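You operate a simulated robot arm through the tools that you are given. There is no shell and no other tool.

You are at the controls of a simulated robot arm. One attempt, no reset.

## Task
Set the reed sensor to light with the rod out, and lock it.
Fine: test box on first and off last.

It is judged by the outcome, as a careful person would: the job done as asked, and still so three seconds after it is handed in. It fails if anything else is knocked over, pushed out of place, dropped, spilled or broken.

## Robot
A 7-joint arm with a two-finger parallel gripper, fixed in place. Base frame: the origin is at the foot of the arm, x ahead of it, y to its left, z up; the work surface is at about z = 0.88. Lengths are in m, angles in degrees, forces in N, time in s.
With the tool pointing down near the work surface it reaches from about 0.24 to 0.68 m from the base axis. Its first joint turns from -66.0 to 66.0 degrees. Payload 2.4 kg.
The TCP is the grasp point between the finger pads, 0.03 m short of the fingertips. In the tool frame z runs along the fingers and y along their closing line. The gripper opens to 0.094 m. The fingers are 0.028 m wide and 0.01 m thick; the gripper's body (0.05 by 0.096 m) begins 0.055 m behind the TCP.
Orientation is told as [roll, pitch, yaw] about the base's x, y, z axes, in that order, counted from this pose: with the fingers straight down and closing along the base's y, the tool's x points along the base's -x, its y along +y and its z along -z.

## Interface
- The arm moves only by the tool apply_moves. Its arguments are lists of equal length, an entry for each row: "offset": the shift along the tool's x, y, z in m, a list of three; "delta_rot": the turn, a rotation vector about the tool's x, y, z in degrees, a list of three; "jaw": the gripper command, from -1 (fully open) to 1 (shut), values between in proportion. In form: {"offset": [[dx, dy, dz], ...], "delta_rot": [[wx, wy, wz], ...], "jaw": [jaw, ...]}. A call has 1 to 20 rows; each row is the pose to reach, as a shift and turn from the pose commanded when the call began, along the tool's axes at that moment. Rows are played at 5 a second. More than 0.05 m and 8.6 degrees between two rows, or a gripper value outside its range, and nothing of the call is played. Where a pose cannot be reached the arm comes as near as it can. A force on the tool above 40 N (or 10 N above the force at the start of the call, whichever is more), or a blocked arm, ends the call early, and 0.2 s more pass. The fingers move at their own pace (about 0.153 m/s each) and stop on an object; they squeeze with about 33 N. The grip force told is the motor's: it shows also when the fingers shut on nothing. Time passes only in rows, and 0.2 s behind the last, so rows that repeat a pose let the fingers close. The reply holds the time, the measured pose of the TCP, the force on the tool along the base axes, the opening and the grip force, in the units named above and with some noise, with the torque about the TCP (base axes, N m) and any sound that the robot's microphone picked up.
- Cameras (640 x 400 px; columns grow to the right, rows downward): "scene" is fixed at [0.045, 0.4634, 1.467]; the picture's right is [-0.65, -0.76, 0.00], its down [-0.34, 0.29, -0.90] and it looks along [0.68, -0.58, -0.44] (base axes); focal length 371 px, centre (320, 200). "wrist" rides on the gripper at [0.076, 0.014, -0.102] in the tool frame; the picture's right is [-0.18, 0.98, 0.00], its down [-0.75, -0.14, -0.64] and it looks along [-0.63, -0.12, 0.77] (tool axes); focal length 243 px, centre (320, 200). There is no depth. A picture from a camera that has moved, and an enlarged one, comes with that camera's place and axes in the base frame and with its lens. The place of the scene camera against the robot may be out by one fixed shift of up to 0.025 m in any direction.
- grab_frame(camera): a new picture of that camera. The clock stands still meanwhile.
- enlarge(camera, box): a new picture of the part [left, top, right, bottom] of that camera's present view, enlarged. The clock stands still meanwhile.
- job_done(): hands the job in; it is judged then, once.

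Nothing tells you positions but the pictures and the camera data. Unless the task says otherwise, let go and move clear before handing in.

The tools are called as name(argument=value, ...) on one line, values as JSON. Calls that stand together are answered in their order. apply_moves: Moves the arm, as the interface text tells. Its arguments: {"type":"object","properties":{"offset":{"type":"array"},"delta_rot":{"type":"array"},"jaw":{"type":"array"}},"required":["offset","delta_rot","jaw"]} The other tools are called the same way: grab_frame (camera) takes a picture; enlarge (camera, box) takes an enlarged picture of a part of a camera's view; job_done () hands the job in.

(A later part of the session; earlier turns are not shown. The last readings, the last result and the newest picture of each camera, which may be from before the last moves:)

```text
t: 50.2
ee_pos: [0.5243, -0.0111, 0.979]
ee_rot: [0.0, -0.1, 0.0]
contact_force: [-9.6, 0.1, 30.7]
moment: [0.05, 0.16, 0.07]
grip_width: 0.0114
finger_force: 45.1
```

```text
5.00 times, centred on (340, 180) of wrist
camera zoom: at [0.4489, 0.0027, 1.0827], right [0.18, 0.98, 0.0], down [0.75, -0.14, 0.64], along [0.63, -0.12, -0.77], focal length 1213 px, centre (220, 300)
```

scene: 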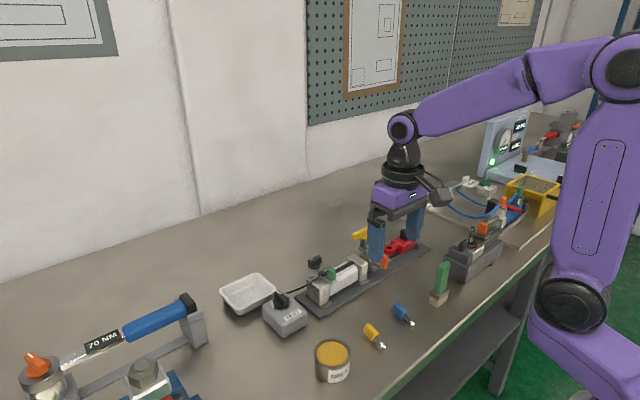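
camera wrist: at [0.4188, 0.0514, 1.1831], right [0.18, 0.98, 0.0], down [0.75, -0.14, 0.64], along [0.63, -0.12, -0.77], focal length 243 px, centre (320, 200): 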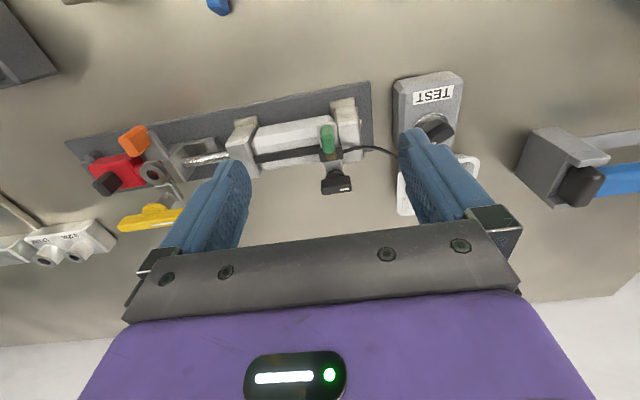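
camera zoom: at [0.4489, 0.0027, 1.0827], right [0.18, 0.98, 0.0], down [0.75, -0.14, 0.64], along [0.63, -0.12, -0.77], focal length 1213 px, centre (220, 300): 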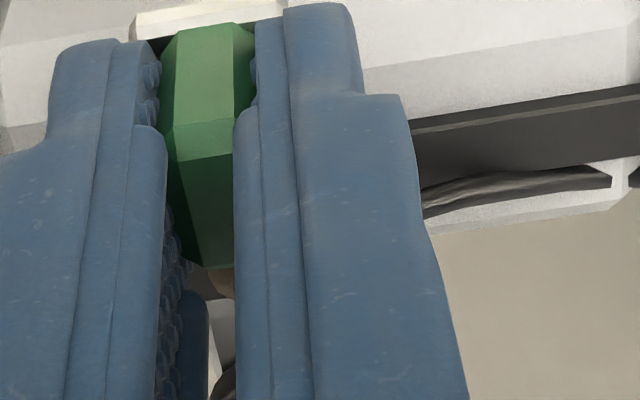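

apply_moves(offset=[[0, 0, -0.0012], [0, -0.002, -0.0012], [0, -0.003, -0.0012], [0, -0.003, -0.0012]], delta_rot=[[0, 0, 0], [0, 0, 0], [0, 0, 0], [0, 0, 0]], jaw=[1, 1, 1, 1])

enlarge(camera="wrist", box=[280, 140, 400, 220])

apply_moves(offset=[[0, -0.002, 0], [0, -0.003, 0], [0, -0.003, 0]], delta_rot=[[0, 0, 0], [0, 0, 0], [0, 0, 0]], jaw=[1, 1, 1])

enlarge(camera="wrist", box=[280, 140, 400, 220])

apply_moves(offset=[[0, -0.002, 0], [0, -0.003, 0], [0, -0.003, 0]], delta_rot=[[0, 0, 0], [0, 0, 0], [0, 0, 0]], jaw=[1, 1, 1])

enlarge(camera="wrist", box=[280, 140, 400, 220])

```text
t: 51.2
ee_pos: [0.5243, -0.0136, 0.9778]
ee_rot: [-0.1, 0.0, -0.1]
contact_force: [-2.3, 0.2, 3.1]
moment: [0.03, -1.16, 0.0]
grip_width: 0.0111
finger_force: 44.8
```

```text
5.00 times, centred on (340, 180) of wrist
camera zoom: at [0.4493, -0.0003, 1.0829], right [0.18, 0.98, 0.0], down [0.75, -0.14, 0.64], along [0.63, -0.12, -0.77], focal length 1213 px, centre (220, 300)
```

zoom: 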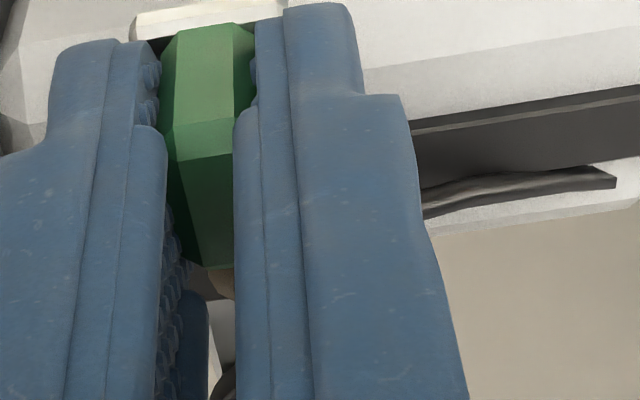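

```text
t: 52.0
ee_pos: [0.5253, -0.0154, 0.9791]
ee_rot: [0.0, 0.1, 0.0]
contact_force: [4.0, 1.5, -9.0]
moment: [0.05, -0.23, 0.01]
grip_width: 0.0111
finger_force: 44.8
```

```text
5.00 times, centred on (340, 180) of wrist
camera zoom: at [0.4493, -0.0027, 1.083], right [0.18, 0.98, 0.0], down [0.75, -0.14, 0.64], along [0.63, -0.12, -0.77], focal length 1213 px, centre (220, 300)
```

zoom: 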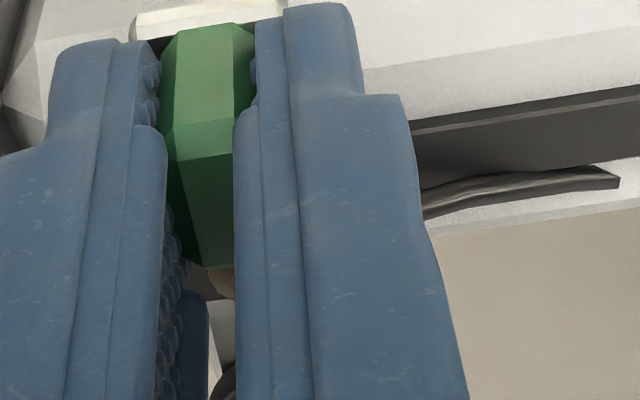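

```text
t: 52.8
ee_pos: [0.5242, -0.0199, 0.9792]
ee_rot: [-0.1, 0.1, 0.1]
contact_force: [0.7, 0.1, -22.3]
moment: [0.06, -0.87, 0.01]
grip_width: 0.0116
finger_force: 45.0
```

```text
5.00 times, centred on (340, 180) of wrist
camera zoom: at [0.4496, -0.0064, 1.0832], right [0.18, 0.98, 0.0], down [0.76, -0.14, 0.64], along [0.63, -0.12, -0.77], focal length 1213 px, centre (220, 300)
```

zoom: 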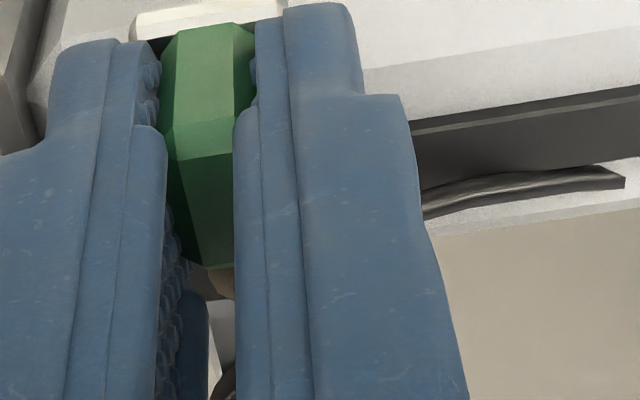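

Still dark at −0.020. Continuing toward the rod end.

apply_moves(offset=[[0, 0, 0.0008], [0, -0.002, 0.0008], [0, -0.003, 0.0008], [0, -0.003, 0.0008]], delta_rot=[[0, 0, 0], [0, 0, 0], [0, 0, 0], [0, 0, 0]], jaw=[1, 1, 1, 1])

enlarge(camera="wrist", box=[280, 140, 400, 220])

apply_moves(offset=[[0, -0.002, 0], [0, -0.003, 0], [0, -0.003, 0]], delta_rot=[[0, 0, 0], [0, 0, 0], [0, 0, 0]], jaw=[1, 1, 1])

enlarge(camera="wrist", box=[280, 140, 400, 220])

enlarge(camera="scene", box=[300, 210, 420, 290])

```text
t: 53.8
ee_pos: [0.5249, -0.0237, 0.9803]
ee_rot: [0.0, 0.0, 0.0]
contact_force: [-4.7, -0.6, 2.4]
moment: [0.01, 1.46, 0.01]
grip_width: 0.0112
finger_force: 45.1
```

```text
5.00 times, centred on (340, 180) of wrist
camera zoom: at [0.4493, -0.0094, 1.083], right [0.18, 0.98, 0.0], down [0.75, -0.14, 0.64], along [0.63, -0.12, -0.77], focal length 1213 px, centre (220, 300)
```

zoom: 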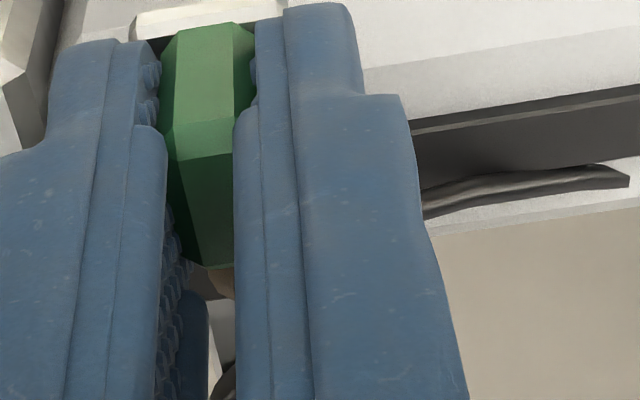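

```text
t: 54.6
ee_pos: [0.5238, -0.0252, 0.98]
ee_rot: [-0.1, 0.0, 0.0]
contact_force: [-9.5, 0.2, 9.7]
moment: [0.03, 0.9, 0.02]
grip_width: 0.0115
finger_force: 44.9
```

```text
5.00 times, centred on (340, 180) of wrist
camera zoom: at [0.4492, -0.0125, 1.0829], right [0.18, 0.98, 0.0], down [0.75, -0.14, 0.64], along [0.63, -0.12, -0.77], focal length 1213 px, centre (220, 300)
```

zoom: 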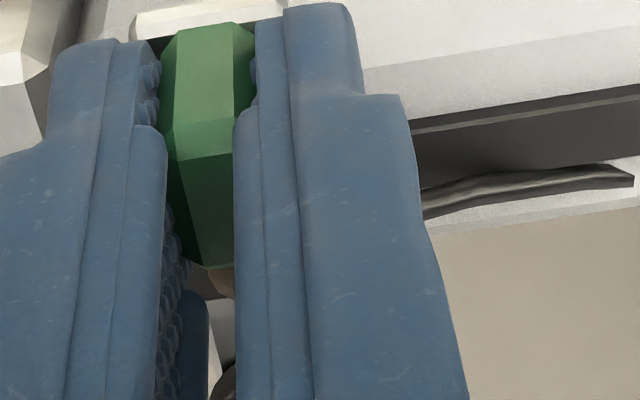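

```text
5.00 times, centred on (360, 250) of scene
camera zoom: at [0.0447, 0.4635, 1.467], right [-0.65, -0.76, 0.0], down [-0.34, 0.29, -0.9], along [0.68, -0.58, -0.44], focal length 1856 px, centre (120, -50)
```

zoom: 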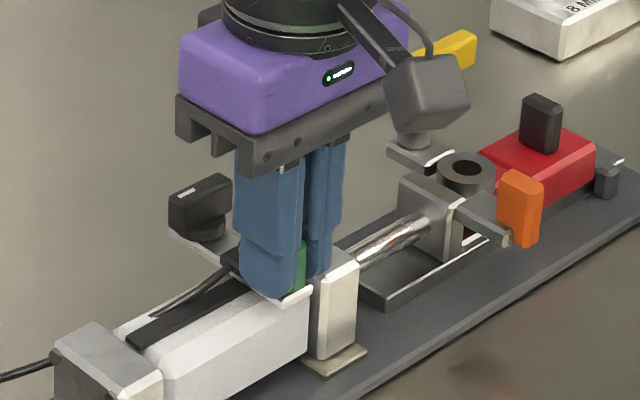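

apply_moves(offset=[[0, -0.002, -0.0004], [0, -0.003, -0.0004], [0, -0.003, -0.0004]], delta_rot=[[0, 0, 0], [0, 0, 0], [0, 0, 0]], jaw=[1, 1, 1])

enlarge(camera="wrist", box=[280, 140, 400, 220])

apply_moves(offset=[[0, -0.002, 0], [0, -0.003, 0], [0, -0.003, 0]], delta_rot=[[0, 0, 0], [0, 0, 0], [0, 0, 0]], jaw=[1, 1, 1])

enlarge(camera="wrist", box=[280, 140, 400, 220])

enlarge(camera="scene", box=[300, 210, 420, 290])

```text
t: 55.4
ee_pos: [0.5248, -0.0294, 0.9808]
ee_rot: [0.1, -0.1, 0.0]
contact_force: [-5.1, 0.0, 4.1]
moment: [-0.01, 0.5, 0.0]
grip_width: 0.0115
finger_force: 44.4
```

```text
5.00 times, centred on (340, 180) of wrist
camera zoom: at [0.4491, -0.0153, 1.0829], right [0.18, 0.98, 0.0], down [0.75, -0.14, 0.64], along [0.63, -0.12, -0.77], focal length 1213 px, centre (220, 300)
```

zoom: 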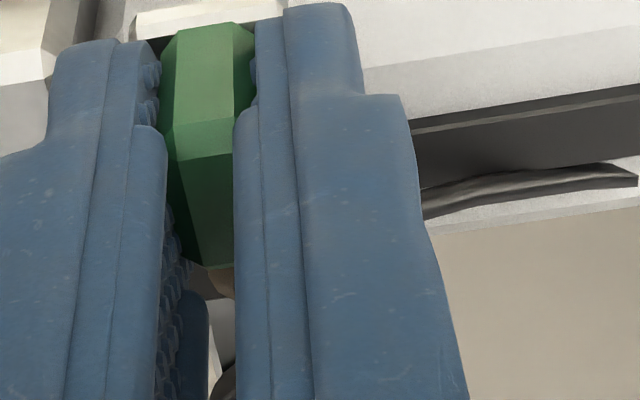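

```text
t: 56.2
ee_pos: [0.5237, -0.0317, 0.9791]
ee_rot: [0.0, -0.1, 0.0]
contact_force: [-4.3, -0.3, 3.4]
moment: [0.06, -0.16, 0.01]
grip_width: 0.0112
finger_force: 45.0
```

```text
5.00 times, centred on (340, 180) of wrist
camera zoom: at [0.4491, -0.0179, 1.0828], right [0.18, 0.98, 0.0], down [0.75, -0.14, 0.64], along [0.63, -0.12, -0.77], focal length 1213 px, centre (220, 300)
```

zoom: 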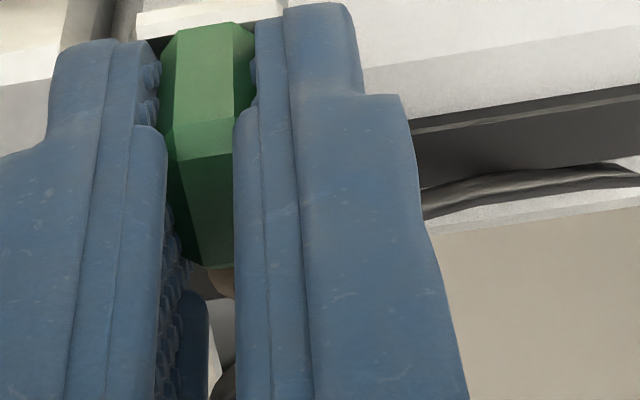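

```text
5.00 times, centred on (360, 250) of scene
camera zoom: at [0.0448, 0.4635, 1.467], right [-0.65, -0.76, 0.0], down [-0.34, 0.29, -0.9], along [0.68, -0.58, -0.44], focal length 1856 px, centre (120, -50)
```

zoom: 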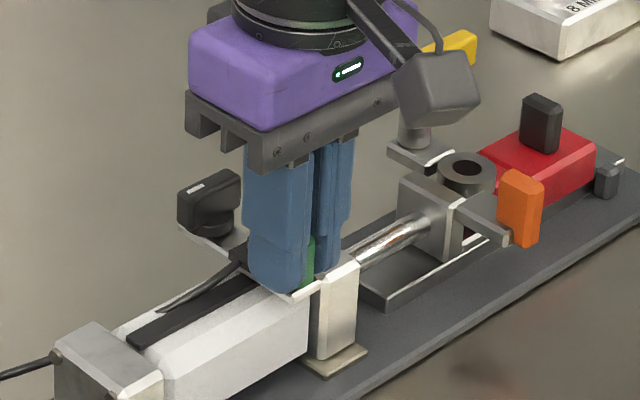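

apply_moves(offset=[[0, -0.001, 0], [0, -0.002, 0], [0, -0.003, 0], [0, -0.003, 0]], delta_rot=[[0, 0, 0], [0, 0, 0], [0, 0, 0], [0, 0, 0]], jaw=[1, 1, 1, 1])

enlarge(camera="wrist", box=[280, 140, 400, 220])

apply_moves(offset=[[0, -0.001, 0], [0, -0.002, 0], [0, -0.003, 0], [0, -0.003, 0]], delta_rot=[[0, 0, 0], [0, 0, 0], [0, 0, 0], [0, 0, 0]], jaw=[1, 1, 1, 1])

enlarge(camera="wrist", box=[280, 140, 400, 220])

```text
t: 57.2
ee_pos: [0.5259, -0.0347, 0.9797]
ee_rot: [0.0, 0.1, 0.0]
contact_force: [2.7, 1.4, -4.6]
moment: [0.01, -0.21, 0.0]
grip_width: 0.0113
finger_force: 44.6
```

```text
5.00 times, centred on (340, 180) of wrist
camera zoom: at [0.4492, -0.021, 1.0829], right [0.18, 0.98, 0.0], down [0.75, -0.14, 0.64], along [0.63, -0.12, -0.77], focal length 1213 px, centre (220, 300)
```

zoom: 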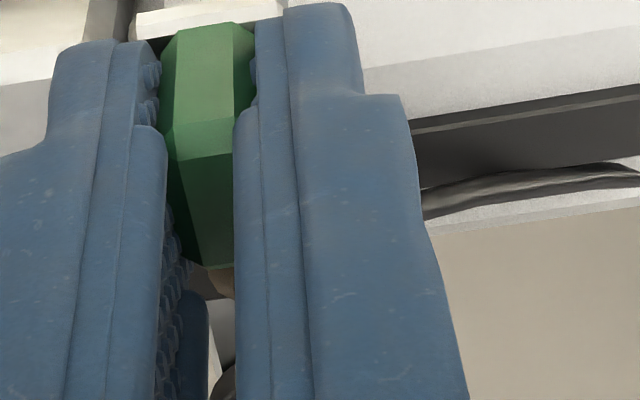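

```text
t: 58.2
ee_pos: [0.5244, -0.0385, 0.9792]
ee_rot: [-0.1, 0.0, 0.1]
contact_force: [1.0, 0.5, 0.7]
moment: [0.06, 0.07, 0.01]
grip_width: 0.0112
finger_force: 44.7
```

```text
5.00 times, centred on (340, 180) of wrist
camera zoom: at [0.4493, -0.0247, 1.083], right [0.18, 0.98, 0.0], down [0.75, -0.14, 0.64], along [0.63, -0.12, -0.77], focal length 1213 px, centre (220, 300)
```

zoom: 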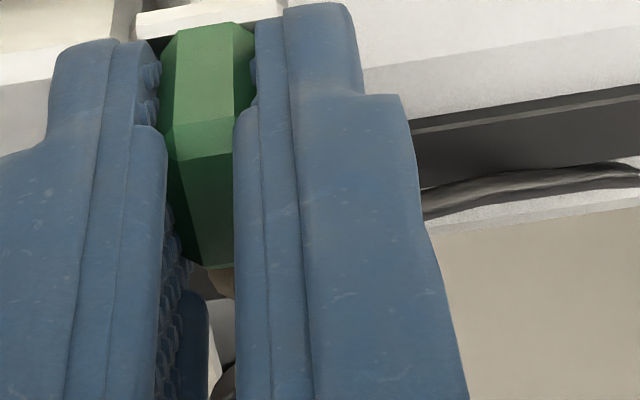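

Dark down to −0.0385. I'll go on to the physical end of the slot, then scan back with finer steps so no lit zone is missed.

apply_moves(offset=[[0, -0.001, 0], [0, -0.0025, 0], [0, -0.0025, 0]], delta_rot=[[0, 0, 0], [0, 0, 0], [0, 0, 0]], jaw=[1, 1, 1])

enlarge(camera="wrist", box=[290, 160, 350, 210])

apply_moves(offset=[[0, -0.001, 0], [0, -0.0025, 0], [0, -0.0025, 0]], delta_rot=[[0, 0, 0], [0, 0, 0], [0, 0, 0]], jaw=[1, 1, 1])

enlarge(camera="wrist", box=[290, 160, 350, 210])

enlarge(camera="scene", box=[300, 210, 420, 290])

```text
t: 59.0
ee_pos: [0.526, -0.0401, 0.9795]
ee_rot: [0.0, 0.0, 0.1]
contact_force: [6.6, 2.2, -1.5]
moment: [0.03, 0.8, 0.02]
grip_width: 0.0112
finger_force: 44.9
```

```text
8.00 times, centred on (320, 185) of wrist
camera zoom: at [0.4492, -0.0268, 1.0829], right [0.18, 0.98, 0.0], down [0.75, -0.14, 0.64], along [0.63, -0.12, -0.77], focal length 1941 px, centre (320, 320)
```

zoom: 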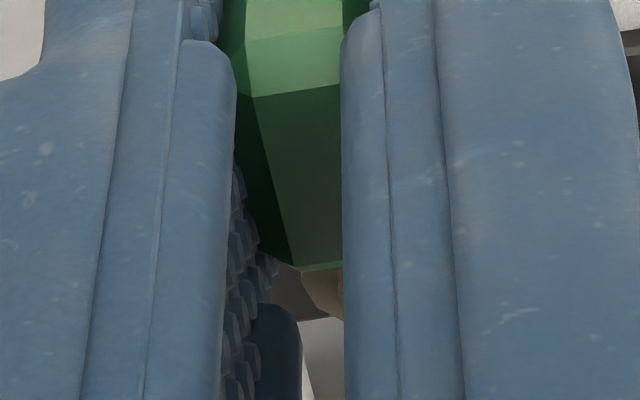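

```text
t: 59.8
ee_pos: [0.524, -0.0405, 0.9808]
ee_rot: [0.0, 0.0, 0.1]
contact_force: [-1.0, 11.7, 2.3]
moment: [0.14, -0.59, -0.07]
grip_width: 0.0113
finger_force: 44.4
```

```text
8.00 times, centred on (320, 185) of wrist
camera zoom: at [0.4492, -0.0274, 1.0829], right [0.18, 0.98, 0.0], down [0.75, -0.14, 0.64], along [0.63, -0.12, -0.77], focal length 1941 px, centre (320, 320)
```

zoom: 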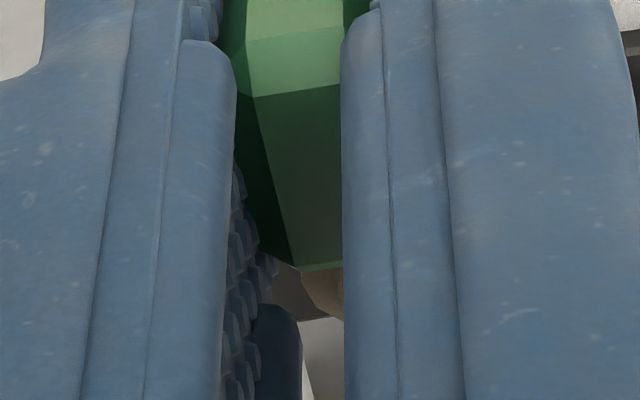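

```text
5.00 times, centred on (360, 250) of scene
camera zoom: at [0.0449, 0.4638, 1.4669], right [-0.65, -0.76, 0.0], down [-0.34, 0.29, -0.9], along [0.68, -0.58, -0.44], focal length 1856 px, centre (120, -50)
```

zoom: 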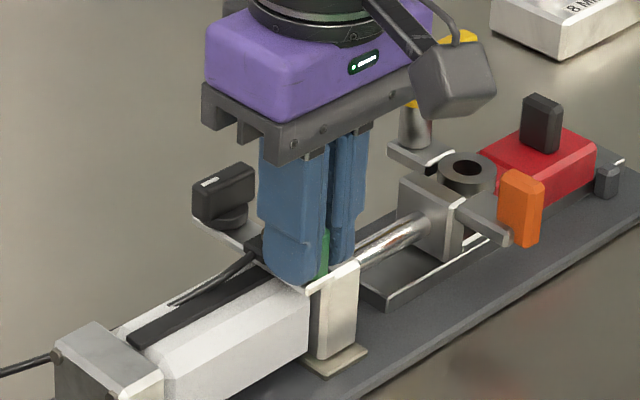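

The slot ends at y≈−0.0405 with no other lit zone on this side. I'll go back toward y≈−0.003 and find the edges of the lit band in fine steps.

apply_moves(offset=[[0, 0.005, 0], [0, 0.01, 0], [0, 0.015, 0], [0, 0.02, 0], [0, 0.025, 0], [0, 0.03, 0], [0, 0.035, 0], [0, 0.039, 0], [0, 0.039, 0]], delta_rot=[[0, 0, 0], [0, 0, 0], [0, 0, 0], [0, 0, 0], [0, 0, 0], [0, 0, 0], [0, 0, 0], [0, 0, 0], [0, 0, 0]], jaw=[1, 1, 1, 1, 1, 1, 1, 1, 1])

enlarge(camera="wrist", box=[290, 160, 350, 210])

```text
t: 61.8
ee_pos: [0.5251, -0.003, 0.9795]
ee_rot: [0.0, 0.0, 0.0]
contact_force: [0.2, -0.2, 3.1]
moment: [-0.03, -1.19, -0.02]
grip_width: 0.0114
finger_force: 44.7
```

```text
8.00 times, centred on (320, 185) of wrist
camera zoom: at [0.4492, 0.0109, 1.0828], right [0.18, 0.98, 0.0], down [0.75, -0.14, 0.64], along [0.63, -0.12, -0.77], focal length 1941 px, centre (320, 320)
```

zoom: 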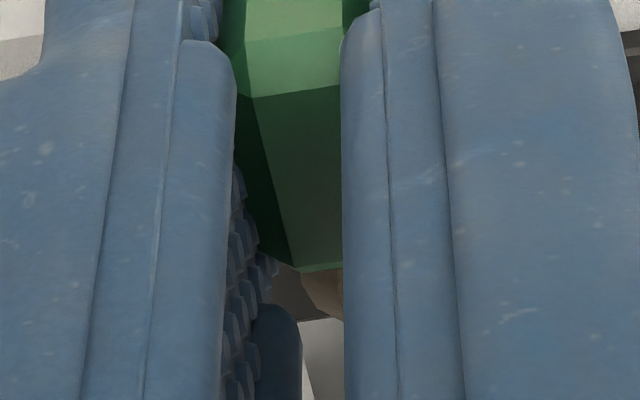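

apply_moves(offset=[[0, 0.001, 0], [0, 0.001, 0]], delta_rot=[[0, 0, 0], [0, 0, 0]], jaw=[1, 1])

enlarge(camera="wrist", box=[300, 170, 340, 205])

apply_moves(offset=[[0, 0.001, 0], [0, 0.001, 0]], delta_rot=[[0, 0, 0], [0, 0, 0]], jaw=[1, 1])

enlarge(camera="wrist", box=[300, 170, 340, 205])

apply_moves(offset=[[0, 0.001, 0], [0, 0.001, 0]], delta_rot=[[0, 0, 0], [0, 0, 0]], jaw=[1, 1])

enlarge(camera="wrist", box=[300, 170, 340, 205])

apply_moves(offset=[[0, 0.001, 0], [0, 0.001, 0]], delta_rot=[[0, 0, 0], [0, 0, 0]], jaw=[1, 1])

enlarge(camera="wrist", box=[300, 170, 340, 205])

```text
t: 62.4
ee_pos: [0.5251, -0.0016, 0.9787]
ee_rot: [0.0, 0.1, 0.0]
contact_force: [4.4, -0.2, -5.0]
moment: [0.02, -0.71, -0.03]
grip_width: 0.0114
finger_force: 45.2
```

```text
11.43 times, centred on (320, 188) of wrist
camera zoom: at [0.4493, 0.0117, 1.0829], right [0.18, 0.98, 0.0], down [0.75, -0.14, 0.64], along [0.63, -0.12, -0.77], focal length 2773 px, centre (320, 343)
```

zoom: 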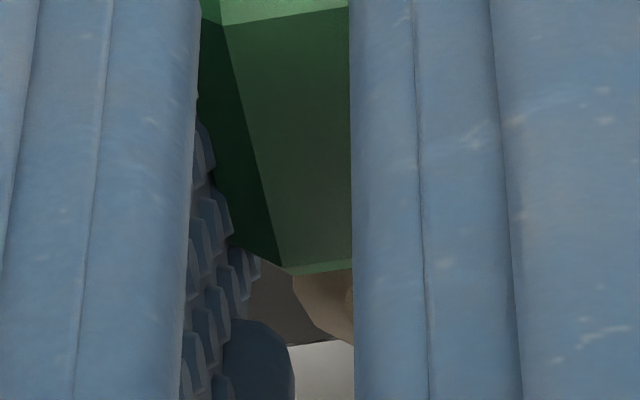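

```text
t: 63.0
ee_pos: [0.5242, -0.0005, 0.9798]
ee_rot: [0.0, 0.1, 0.1]
contact_force: [8.3, -0.4, -10.1]
moment: [-0.03, -0.29, -0.02]
grip_width: 0.0112
finger_force: 44.7
```

```text
11.43 times, centred on (320, 188) of wrist
camera zoom: at [0.4493, 0.0125, 1.0829], right [0.18, 0.98, 0.0], down [0.75, -0.14, 0.64], along [0.63, -0.12, -0.77], focal length 2773 px, centre (320, 343)
```

zoom: 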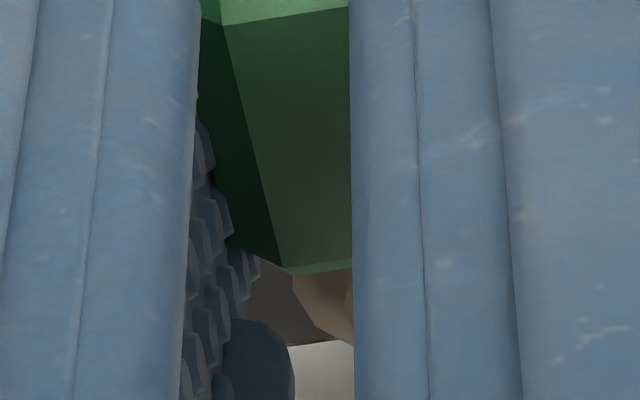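

```text
t: 63.6
ee_pos: [0.5249, -0.0004, 0.9785]
ee_rot: [0.0, 0.0, 0.0]
contact_force: [11.3, -0.6, -17.1]
moment: [-0.01, -0.12, -0.05]
grip_width: 0.0111
finger_force: 44.9
```

```text
11.43 times, centred on (320, 188) of wrist
camera zoom: at [0.4493, 0.0135, 1.083], right [0.18, 0.98, 0.0], down [0.75, -0.14, 0.64], along [0.63, -0.12, -0.77], focal length 2773 px, centre (320, 343)
```

zoom: 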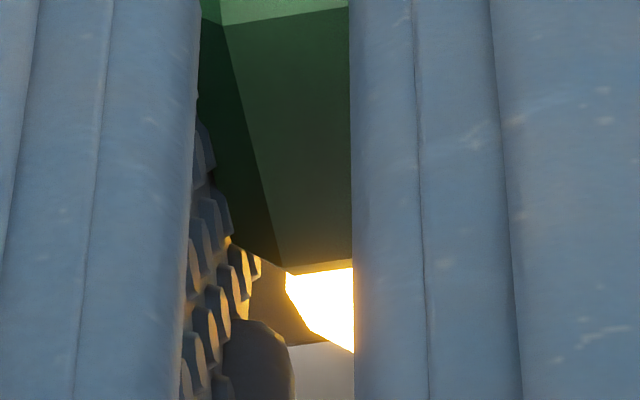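

```text
t: 64.2
ee_pos: [0.5245, 0.0016, 0.9792]
ee_rot: [0.0, 0.1, 0.0]
contact_force: [7.3, -1.4, -19.7]
moment: [-0.02, -0.77, -0.03]
grip_width: 0.0113
finger_force: 45.1
```

```text
11.43 times, centred on (320, 188) of wrist
camera zoom: at [0.4493, 0.0145, 1.083], right [0.18, 0.98, 0.0], down [0.75, -0.14, 0.64], along [0.63, -0.12, -0.77], focal length 2773 px, centre (320, 343)
```

zoom: 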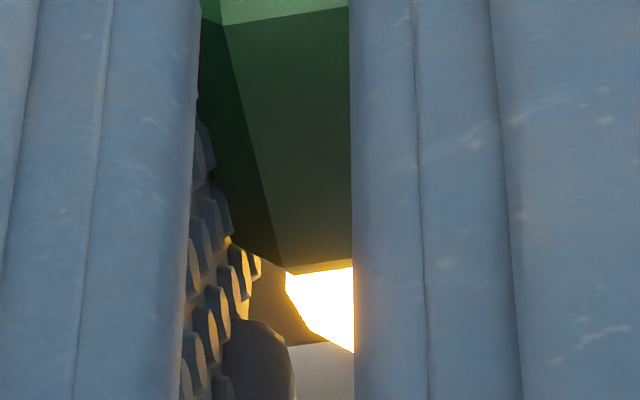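

The lower edge of the lit band is at camera y≈0.013. Continuing up to find the other edge.

apply_moves(offset=[[0, 0.002, 0.0007], [0, 0.002, 0.0007]], delta_rot=[[0, 0, 0], [0, 0, 0]], jaw=[1, 1])

enlarge(camera="wrist", box=[300, 170, 340, 205])

apply_moves(offset=[[0, 0.001, 0], [0, 0.001, 0]], delta_rot=[[0, 0, 0], [0, 0, 0]], jaw=[1, 1])

enlarge(camera="wrist", box=[300, 170, 340, 205])

apply_moves(offset=[[0, 0.001, 0], [0, 0.001, 0]], delta_rot=[[0, 0, 0], [0, 0, 0]], jaw=[1, 1])

enlarge(camera="wrist", box=[300, 170, 340, 205])

apply_moves(offset=[[0, 0.001, 0], [0, 0.001, 0]], delta_rot=[[0, 0, 0], [0, 0, 0]], jaw=[1, 1])

enlarge(camera="wrist", box=[300, 170, 340, 205])

apply_moves(offset=[[0, 0.001, 0], [0, 0.001, 0]], delta_rot=[[0, 0, 0], [0, 0, 0]], jaw=[1, 1])

enlarge(camera="wrist", box=[300, 170, 340, 205])

```text
t: 64.8
ee_pos: [0.5242, 0.0024, 0.9808]
ee_rot: [0.0, -0.1, 0.0]
contact_force: [3.6, -0.1, 1.9]
moment: [-0.02, 1.0, 0.01]
grip_width: 0.0113
finger_force: 44.8
```

```text
11.43 times, centred on (320, 188) of wrist
camera zoom: at [0.4493, 0.0164, 1.083], right [0.18, 0.98, 0.0], down [0.75, -0.14, 0.64], along [0.63, -0.12, -0.77], focal length 2773 px, centre (320, 343)
```

zoom: 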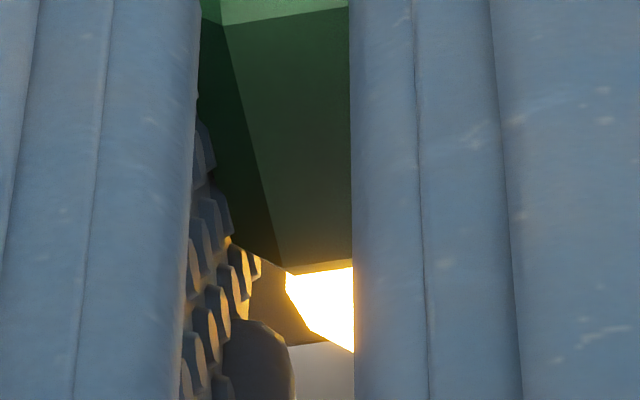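

```text
t: 65.4
ee_pos: [0.5247, 0.004, 0.9802]
ee_rot: [0.0, 0.0, 0.1]
contact_force: [4.7, -0.8, 5.2]
moment: [-0.03, 1.01, -0.04]
grip_width: 0.0115
finger_force: 44.7
```

```text
11.43 times, centred on (320, 188) of wrist
camera zoom: at [0.449, 0.0171, 1.0828], right [0.18, 0.98, 0.0], down [0.75, -0.14, 0.64], along [0.63, -0.12, -0.77], focal length 2773 px, centre (320, 343)
```

zoom: 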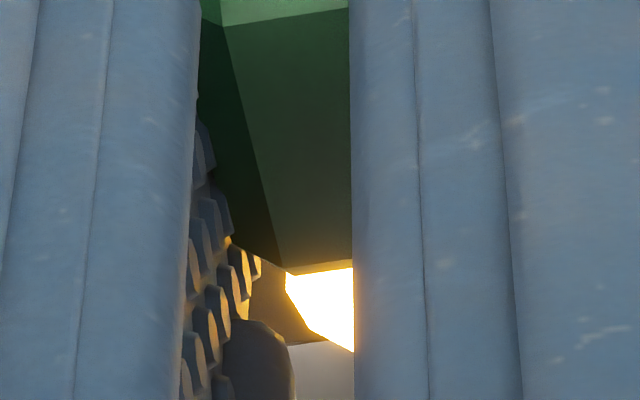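

```text
t: 66.0
ee_pos: [0.5243, 0.0041, 0.9801]
ee_rot: [0.1, -0.2, 0.0]
contact_force: [-4.0, -1.4, 9.3]
moment: [-0.02, -0.95, -0.03]
grip_width: 0.0112
finger_force: 44.7
```

```text
11.43 times, centred on (320, 188) of wrist
camera zoom: at [0.4491, 0.018, 1.0829], right [0.18, 0.98, 0.0], down [0.75, -0.14, 0.64], along [0.63, -0.12, -0.77], focal length 2773 px, centre (320, 343)
```

zoom: 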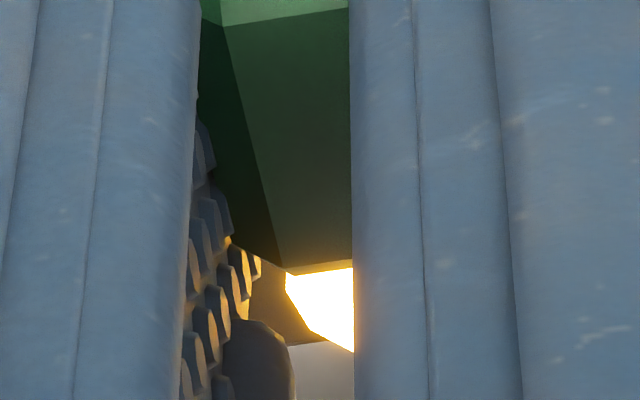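

```text
t: 66.6
ee_pos: [0.5253, 0.0056, 0.9792]
ee_rot: [0.0, -0.1, 0.1]
contact_force: [4.0, -0.2, 10.3]
moment: [-0.03, 0.69, -0.02]
grip_width: 0.0111
finger_force: 44.4
```

```text
11.43 times, centred on (320, 188) of wrist
camera zoom: at [0.449, 0.0192, 1.0828], right [0.18, 0.98, 0.0], down [0.75, -0.14, 0.64], along [0.63, -0.12, -0.77], focal length 2773 px, centre (320, 343)
```

zoom: 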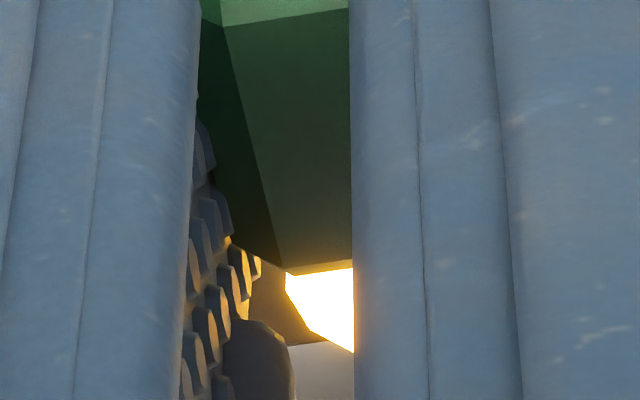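

```text
t: 67.2
ee_pos: [0.5254, 0.0074, 0.9792]
ee_rot: [0.0, -0.2, -0.1]
contact_force: [7.4, -0.7, 6.5]
moment: [-0.02, 0.46, -0.01]
grip_width: 0.0111
finger_force: 44.9
```

```text
11.43 times, centred on (320, 188) of wrist
camera zoom: at [0.4489, 0.02, 1.0828], right [0.18, 0.98, 0.0], down [0.75, -0.14, 0.64], along [0.63, -0.12, -0.77], focal length 2773 px, centre (320, 343)
```

zoom: 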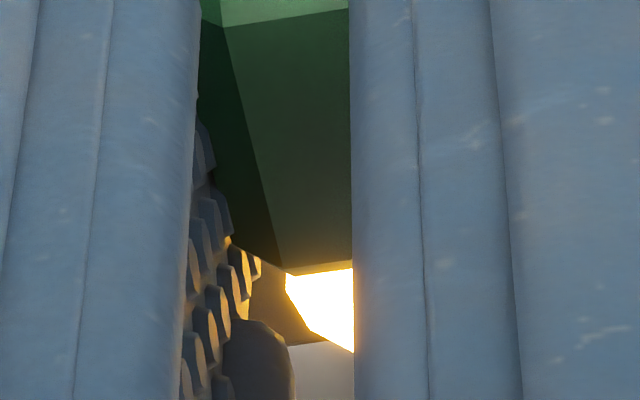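

apply_moves(offset=[[0, 0.001, 0], [0, 0.001, 0]], delta_rot=[[0, 0, 0], [0, 0, 0]], jaw=[1, 1])

enlarge(camera="wrist", box=[300, 170, 340, 205])

apply_moves(offset=[[0, 0.001, 0], [0, 0.001, 0]], delta_rot=[[0, 0, 0], [0, 0, 0]], jaw=[1, 1])

enlarge(camera="wrist", box=[300, 170, 340, 205])

apply_moves(offset=[[0, 0.001, 0], [0, 0.001, 0]], delta_rot=[[0, 0, 0], [0, 0, 0]], jaw=[1, 1])

enlarge(camera="wrist", box=[300, 170, 340, 205])

```text
t: 67.8
ee_pos: [0.5246, 0.0067, 0.9796]
ee_rot: [0.0, 0.0, -0.1]
contact_force: [5.4, -1.8, 8.2]
moment: [-0.02, -0.57, -0.02]
grip_width: 0.0113
finger_force: 44.5
```

```text
11.43 times, centred on (320, 188) of wrist
camera zoom: at [0.4489, 0.021, 1.0828], right [0.18, 0.98, 0.0], down [0.75, -0.14, 0.64], along [0.63, -0.12, -0.77], focal length 2773 px, centre (320, 343)
```

zoom: 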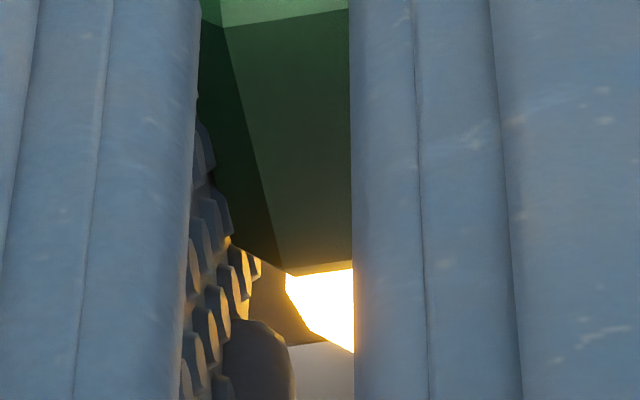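

```text
t: 68.4
ee_pos: [0.5231, 0.0085, 0.9777]
ee_rot: [0.0, -0.1, 0.0]
contact_force: [2.7, -0.1, 17.1]
moment: [-0.01, -0.3, 0.0]
grip_width: 0.0114
finger_force: 45.2
```

```text
11.43 times, centred on (320, 188) of wrist
camera zoom: at [0.449, 0.022, 1.0828], right [0.18, 0.98, 0.0], down [0.75, -0.14, 0.64], along [0.63, -0.12, -0.77], focal length 2773 px, centre (320, 343)
```

zoom: 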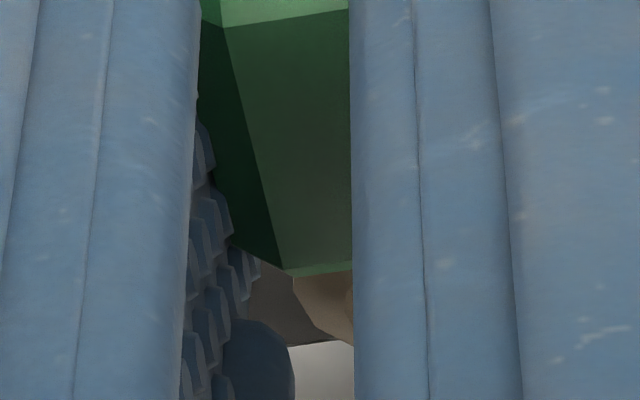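

```text
t: 69.0
ee_pos: [0.5248, 0.0103, 0.979]
ee_rot: [-0.1, 0.1, 0.0]
contact_force: [-0.1, -0.2, 16.4]
moment: [-0.03, -0.74, -0.02]
grip_width: 0.0114
finger_force: 45.0
```

```text
11.43 times, centred on (320, 188) of wrist
camera zoom: at [0.4491, 0.0231, 1.0828], right [0.18, 0.98, 0.0], down [0.75, -0.14, 0.64], along [0.63, -0.12, -0.77], focal length 2773 px, centre (320, 343)
```

zoom: 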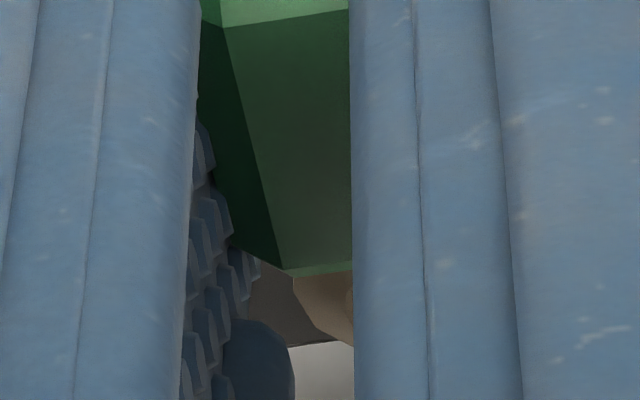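

The lit band runs camera y 0.013–0.0215 (8.5 mm wide), so its centre is at 0.0173. To rule out another zone, I'll check the unsampled stretch toward the start position as well.

apply_moves(offset=[[0, 0.005, -0.0008], [0, 0.01, -0.0008], [0, 0.0155, -0.0008], [0, 0.0155, -0.0008]], delta_rot=[[0, 0, 0], [0, 0, 0], [0, 0, 0], [0, 0, 0]], jaw=[1, 1, 1, 1])

enlarge(camera="wrist", box=[300, 170, 340, 205])

apply_moves(offset=[[0, 0.003, 0], [0, 0.003, 0]], delta_rot=[[0, 0, 0], [0, 0, 0]], jaw=[1, 1])

enlarge(camera="wrist", box=[300, 170, 340, 205])

apply_moves(offset=[[0, 0.003, 0], [0, 0.003, 0]], delta_rot=[[0, 0, 0], [0, 0, 0]], jaw=[1, 1])

enlarge(camera="wrist", box=[300, 170, 340, 205])

apply_moves(offset=[[0, 0.003, 0], [0, 0.003, 0]], delta_rot=[[0, 0, 0], [0, 0, 0]], jaw=[1, 1])

enlarge(camera="wrist", box=[300, 170, 340, 205])

```text
t: 70.0
ee_pos: [0.5243, 0.0258, 0.9794]
ee_rot: [-0.1, 0.1, 0.0]
contact_force: [6.5, -0.5, -16.5]
moment: [-0.03, -1.22, -0.03]
grip_width: 0.0114
finger_force: 45.3
```

```text
11.43 times, centred on (320, 188) of wrist
camera zoom: at [0.4494, 0.0392, 1.083], right [0.18, 0.98, 0.0], down [0.76, -0.14, 0.64], along [0.63, -0.12, -0.77], focal length 2773 px, centre (320, 343)
```

zoom: 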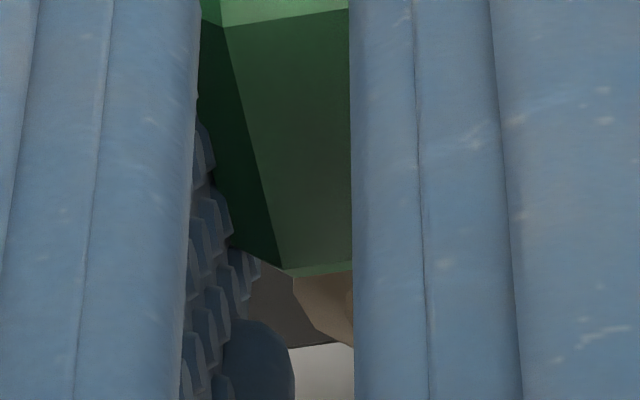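

```text
t: 70.6
ee_pos: [0.5243, 0.029, 0.9799]
ee_rot: [-0.1, 0.2, 0.1]
contact_force: [8.8, 1.2, -23.9]
moment: [-0.01, -0.51, -0.01]
grip_width: 0.0112
finger_force: 44.9
```

```text
11.43 times, centred on (320, 188) of wrist
camera zoom: at [0.4495, 0.0421, 1.0831], right [0.18, 0.98, 0.0], down [0.76, -0.14, 0.64], along [0.63, -0.12, -0.77], focal length 2773 px, centre (320, 343)
```

zoom: 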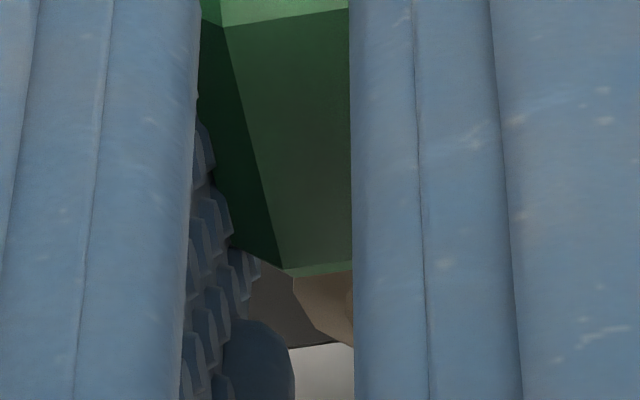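

```text
t: 71.2
ee_pos: [0.5243, 0.0304, 0.9796]
ee_rot: [0.0, 0.2, 0.0]
contact_force: [6.8, 0.7, -31.6]
moment: [0.02, -0.42, -0.01]
grip_width: 0.0117
finger_force: 45.2
```

```text
11.43 times, centred on (320, 188) of wrist
camera zoom: at [0.4495, 0.0444, 1.0832], right [0.18, 0.98, 0.0], down [0.76, -0.14, 0.64], along [0.63, -0.12, -0.77], focal length 2773 px, centre (320, 343)
```

zoom: 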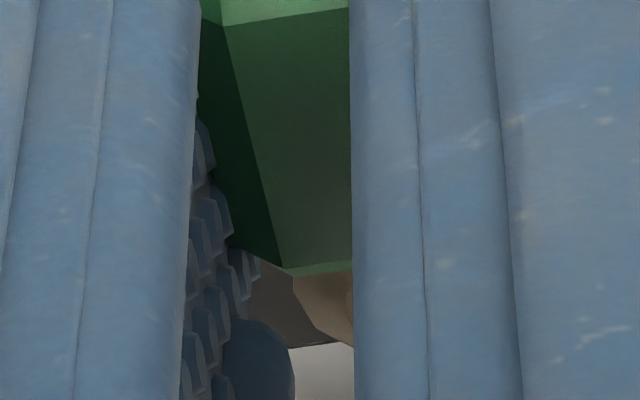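

```text
t: 71.8
ee_pos: [0.5244, 0.0337, 0.9795]
ee_rot: [0.0, 0.3, 0.0]
contact_force: [7.2, 0.8, -32.1]
moment: [0.04, 0.21, -0.03]
grip_width: 0.0112
finger_force: 44.8
```

```text
11.43 times, centred on (320, 188) of wrist
camera zoom: at [0.4493, 0.0474, 1.0836], right [0.18, 0.98, 0.0], down [0.76, -0.14, 0.64], along [0.63, -0.12, -0.77], focal length 2773 px, centre (320, 343)
```

zoom: 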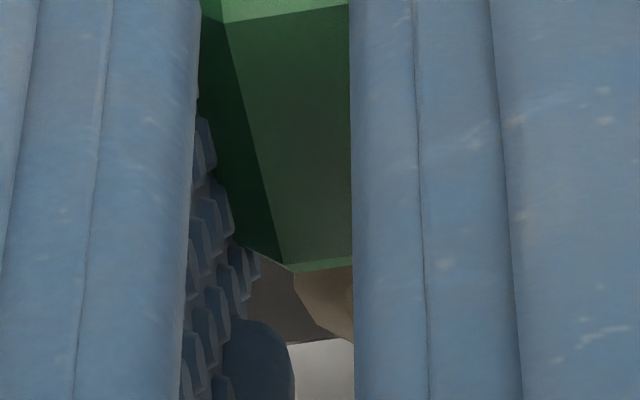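

Only one lit zone exists. I'll return the sensor to the band centre (camera y≈0.0173) and relieve the vertical load.

apply_moves(offset=[[0, 0, 0.0014], [0, -0.005, 0.0014], [0, -0.01, 0.0014], [0, -0.015, 0.0014], [0, -0.02, 0.0014], [0, -0.025, 0.0014], [0, -0.03, 0.0014], [0, -0.0302, 0.0014]], delta_rot=[[0, 0, 0], [0, 0, 0], [0, 0, 0], [0, 0, 0], [0, 0, 0], [0, 0, 0], [0, 0, 0], [0, 0, 0]], jaw=[1, 1, 1, 1, 1, 1, 1, 1])

enlarge(camera="wrist", box=[290, 160, 350, 210])

```text
t: 73.6
ee_pos: [0.526, 0.0016, 0.9802]
ee_rot: [-0.1, 0.0, 0.0]
contact_force: [-11.9, -1.1, 27.7]
moment: [0.02, 0.62, 0.01]
grip_width: 0.0111
finger_force: 45.1
```

```text
8.00 times, centred on (320, 185) of wrist
camera zoom: at [0.4487, 0.0169, 1.0832], right [0.18, 0.98, 0.0], down [0.75, -0.14, 0.64], along [0.63, -0.12, -0.77], focal length 1941 px, centre (320, 320)
```

zoom: 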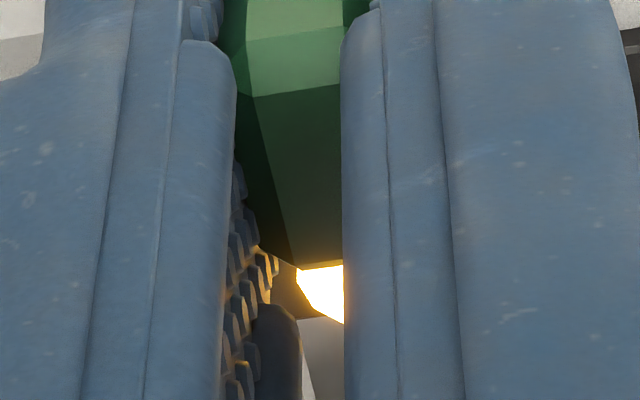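

Lit and within 0.4 mm of the band centre. I'll null the load, release and rise to view the lever.

apply_moves(offset=[[0, 0.0004, -0.0012], [0, 0.0004, -0.0012], [0, 0.0004, -0.0012]], delta_rot=[[0, 0, 0], [0, 0, 0], [0, 0, 0]], jaw=[1, 1, 1])

apply_moves(offset=[[0, 0, 0], [0, 0, 0], [0, 0, -0.02], [0, 0, -0.05], [0.02, 0.0, -0.09], [0.03, 0, -0.1], [0.03, 0, -0.1]], delta_rot=[[0, 0, 0], [0, 0, 0], [0, 0, 0], [0, 0, 0], [0, 0, 0], [0, 0, 0], [0, 0, 0]], jaw=[0.7, 0.45, 0.4, 0.0, -0.5, -1, -1])

grab_frame(camera="wrist")

enlarge(camera="wrist", box=[280, 90, 400, 210])

enlarge(camera="scene", box=[290, 230, 390, 300])

```text
t: 74.4
ee_pos: [0.5242, 0.0038, 0.981]
ee_rot: [0.1, 0.0, 0.0]
contact_force: [-7.6, -1.5, 6.4]
moment: [-0.02, -1.14, -0.04]
grip_width: 0.0115
finger_force: 44.9
```

```text
t: 76.0
ee_pos: [0.494, 0.0064, 1.0795]
ee_rot: [-0.1, 0.0, 0.1]
contact_force: [-0.8, 0.5, -1.0]
moment: [0.01, -0.01, -0.02]
grip_width: 0.0938
finger_force: 0.0
```

```text
taken
camera wrist: at [0.4188, 0.0194, 1.1826], right [0.18, 0.98, 0.0], down [0.75, -0.14, 0.64], along [0.63, -0.12, -0.77], focal length 243 px, centre (320, 200)
```

wrist: 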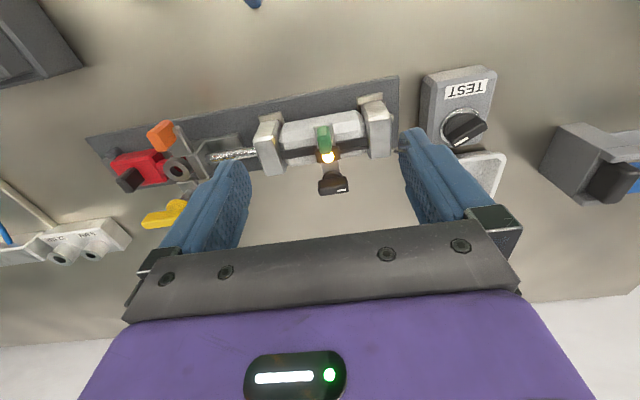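

```text
3.33 times, centred on (340, 150) of wrist
camera zoom: at [0.4188, 0.0194, 1.1826], right [0.18, 0.98, 0.0], down [0.75, -0.14, 0.64], along [0.63, -0.12, -0.77], focal length 809 px, centre (253, 367)
```

zoom: 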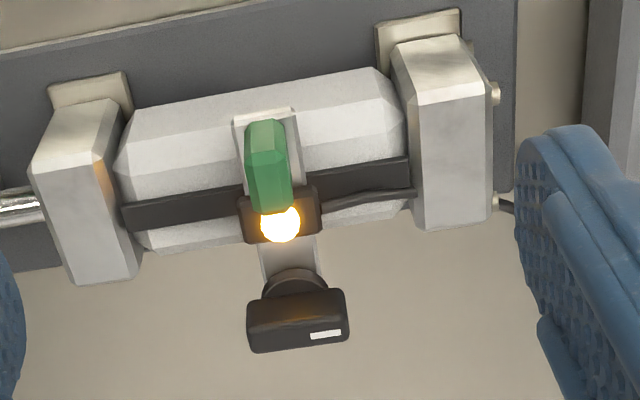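

```text
5.71 times, centred on (340, 265) of scene
camera zoom: at [0.045, 0.4634, 1.467], right [-0.65, -0.76, 0.0], down [-0.34, 0.29, -0.9], along [0.68, -0.58, -0.44], focal length 2121 px, centre (206, -171)
```

zoom: 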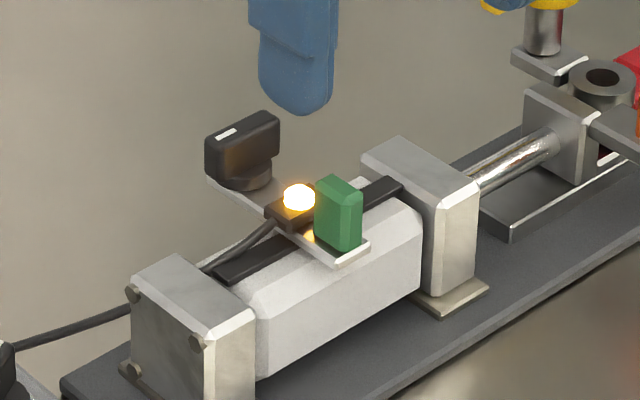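

The LED is lit with the sensor released. Before locking, I want to be sure the rod's stop is a true end of stroke rather than contact with the red block, so I'll zoom in there.

enlarge(camera="wrist", box=[90, 110, 220, 220])

enlarge(camera="scene", box=[370, 225, 440, 275])

```text
3.64 times, centred on (155, 165) of wrist
camera zoom: at [0.4188, 0.0194, 1.1826], right [0.18, 0.98, 0.0], down [0.75, -0.14, 0.64], along [0.63, -0.12, -0.77], focal length 882 px, centre (920, 327)
```

zoom: 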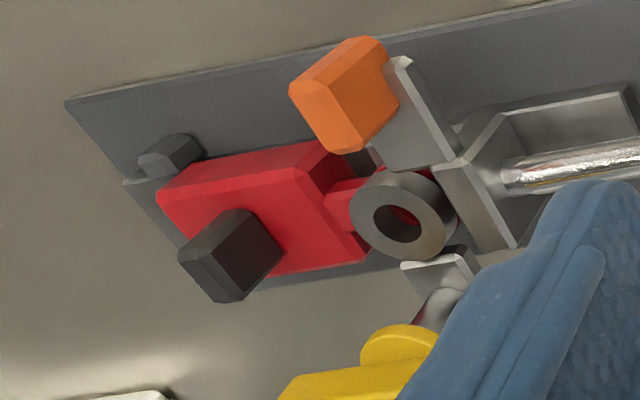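

```text
8.00 times, centred on (405, 250) of scene
camera zoom: at [0.045, 0.4634, 1.467], right [-0.65, -0.76, 0.0], down [-0.34, 0.29, -0.9], along [0.68, -0.58, -0.44], focal length 2969 px, centre (-360, -200)
```

zoom: 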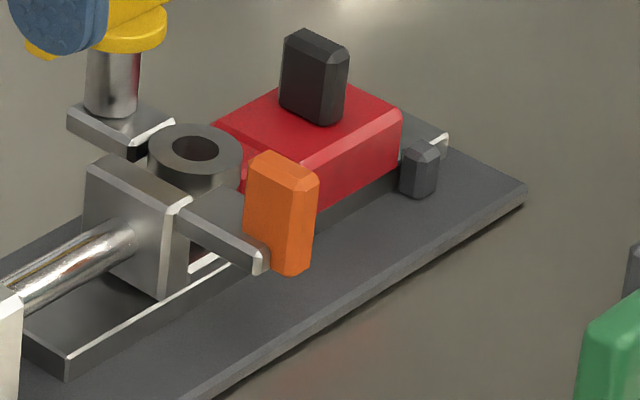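

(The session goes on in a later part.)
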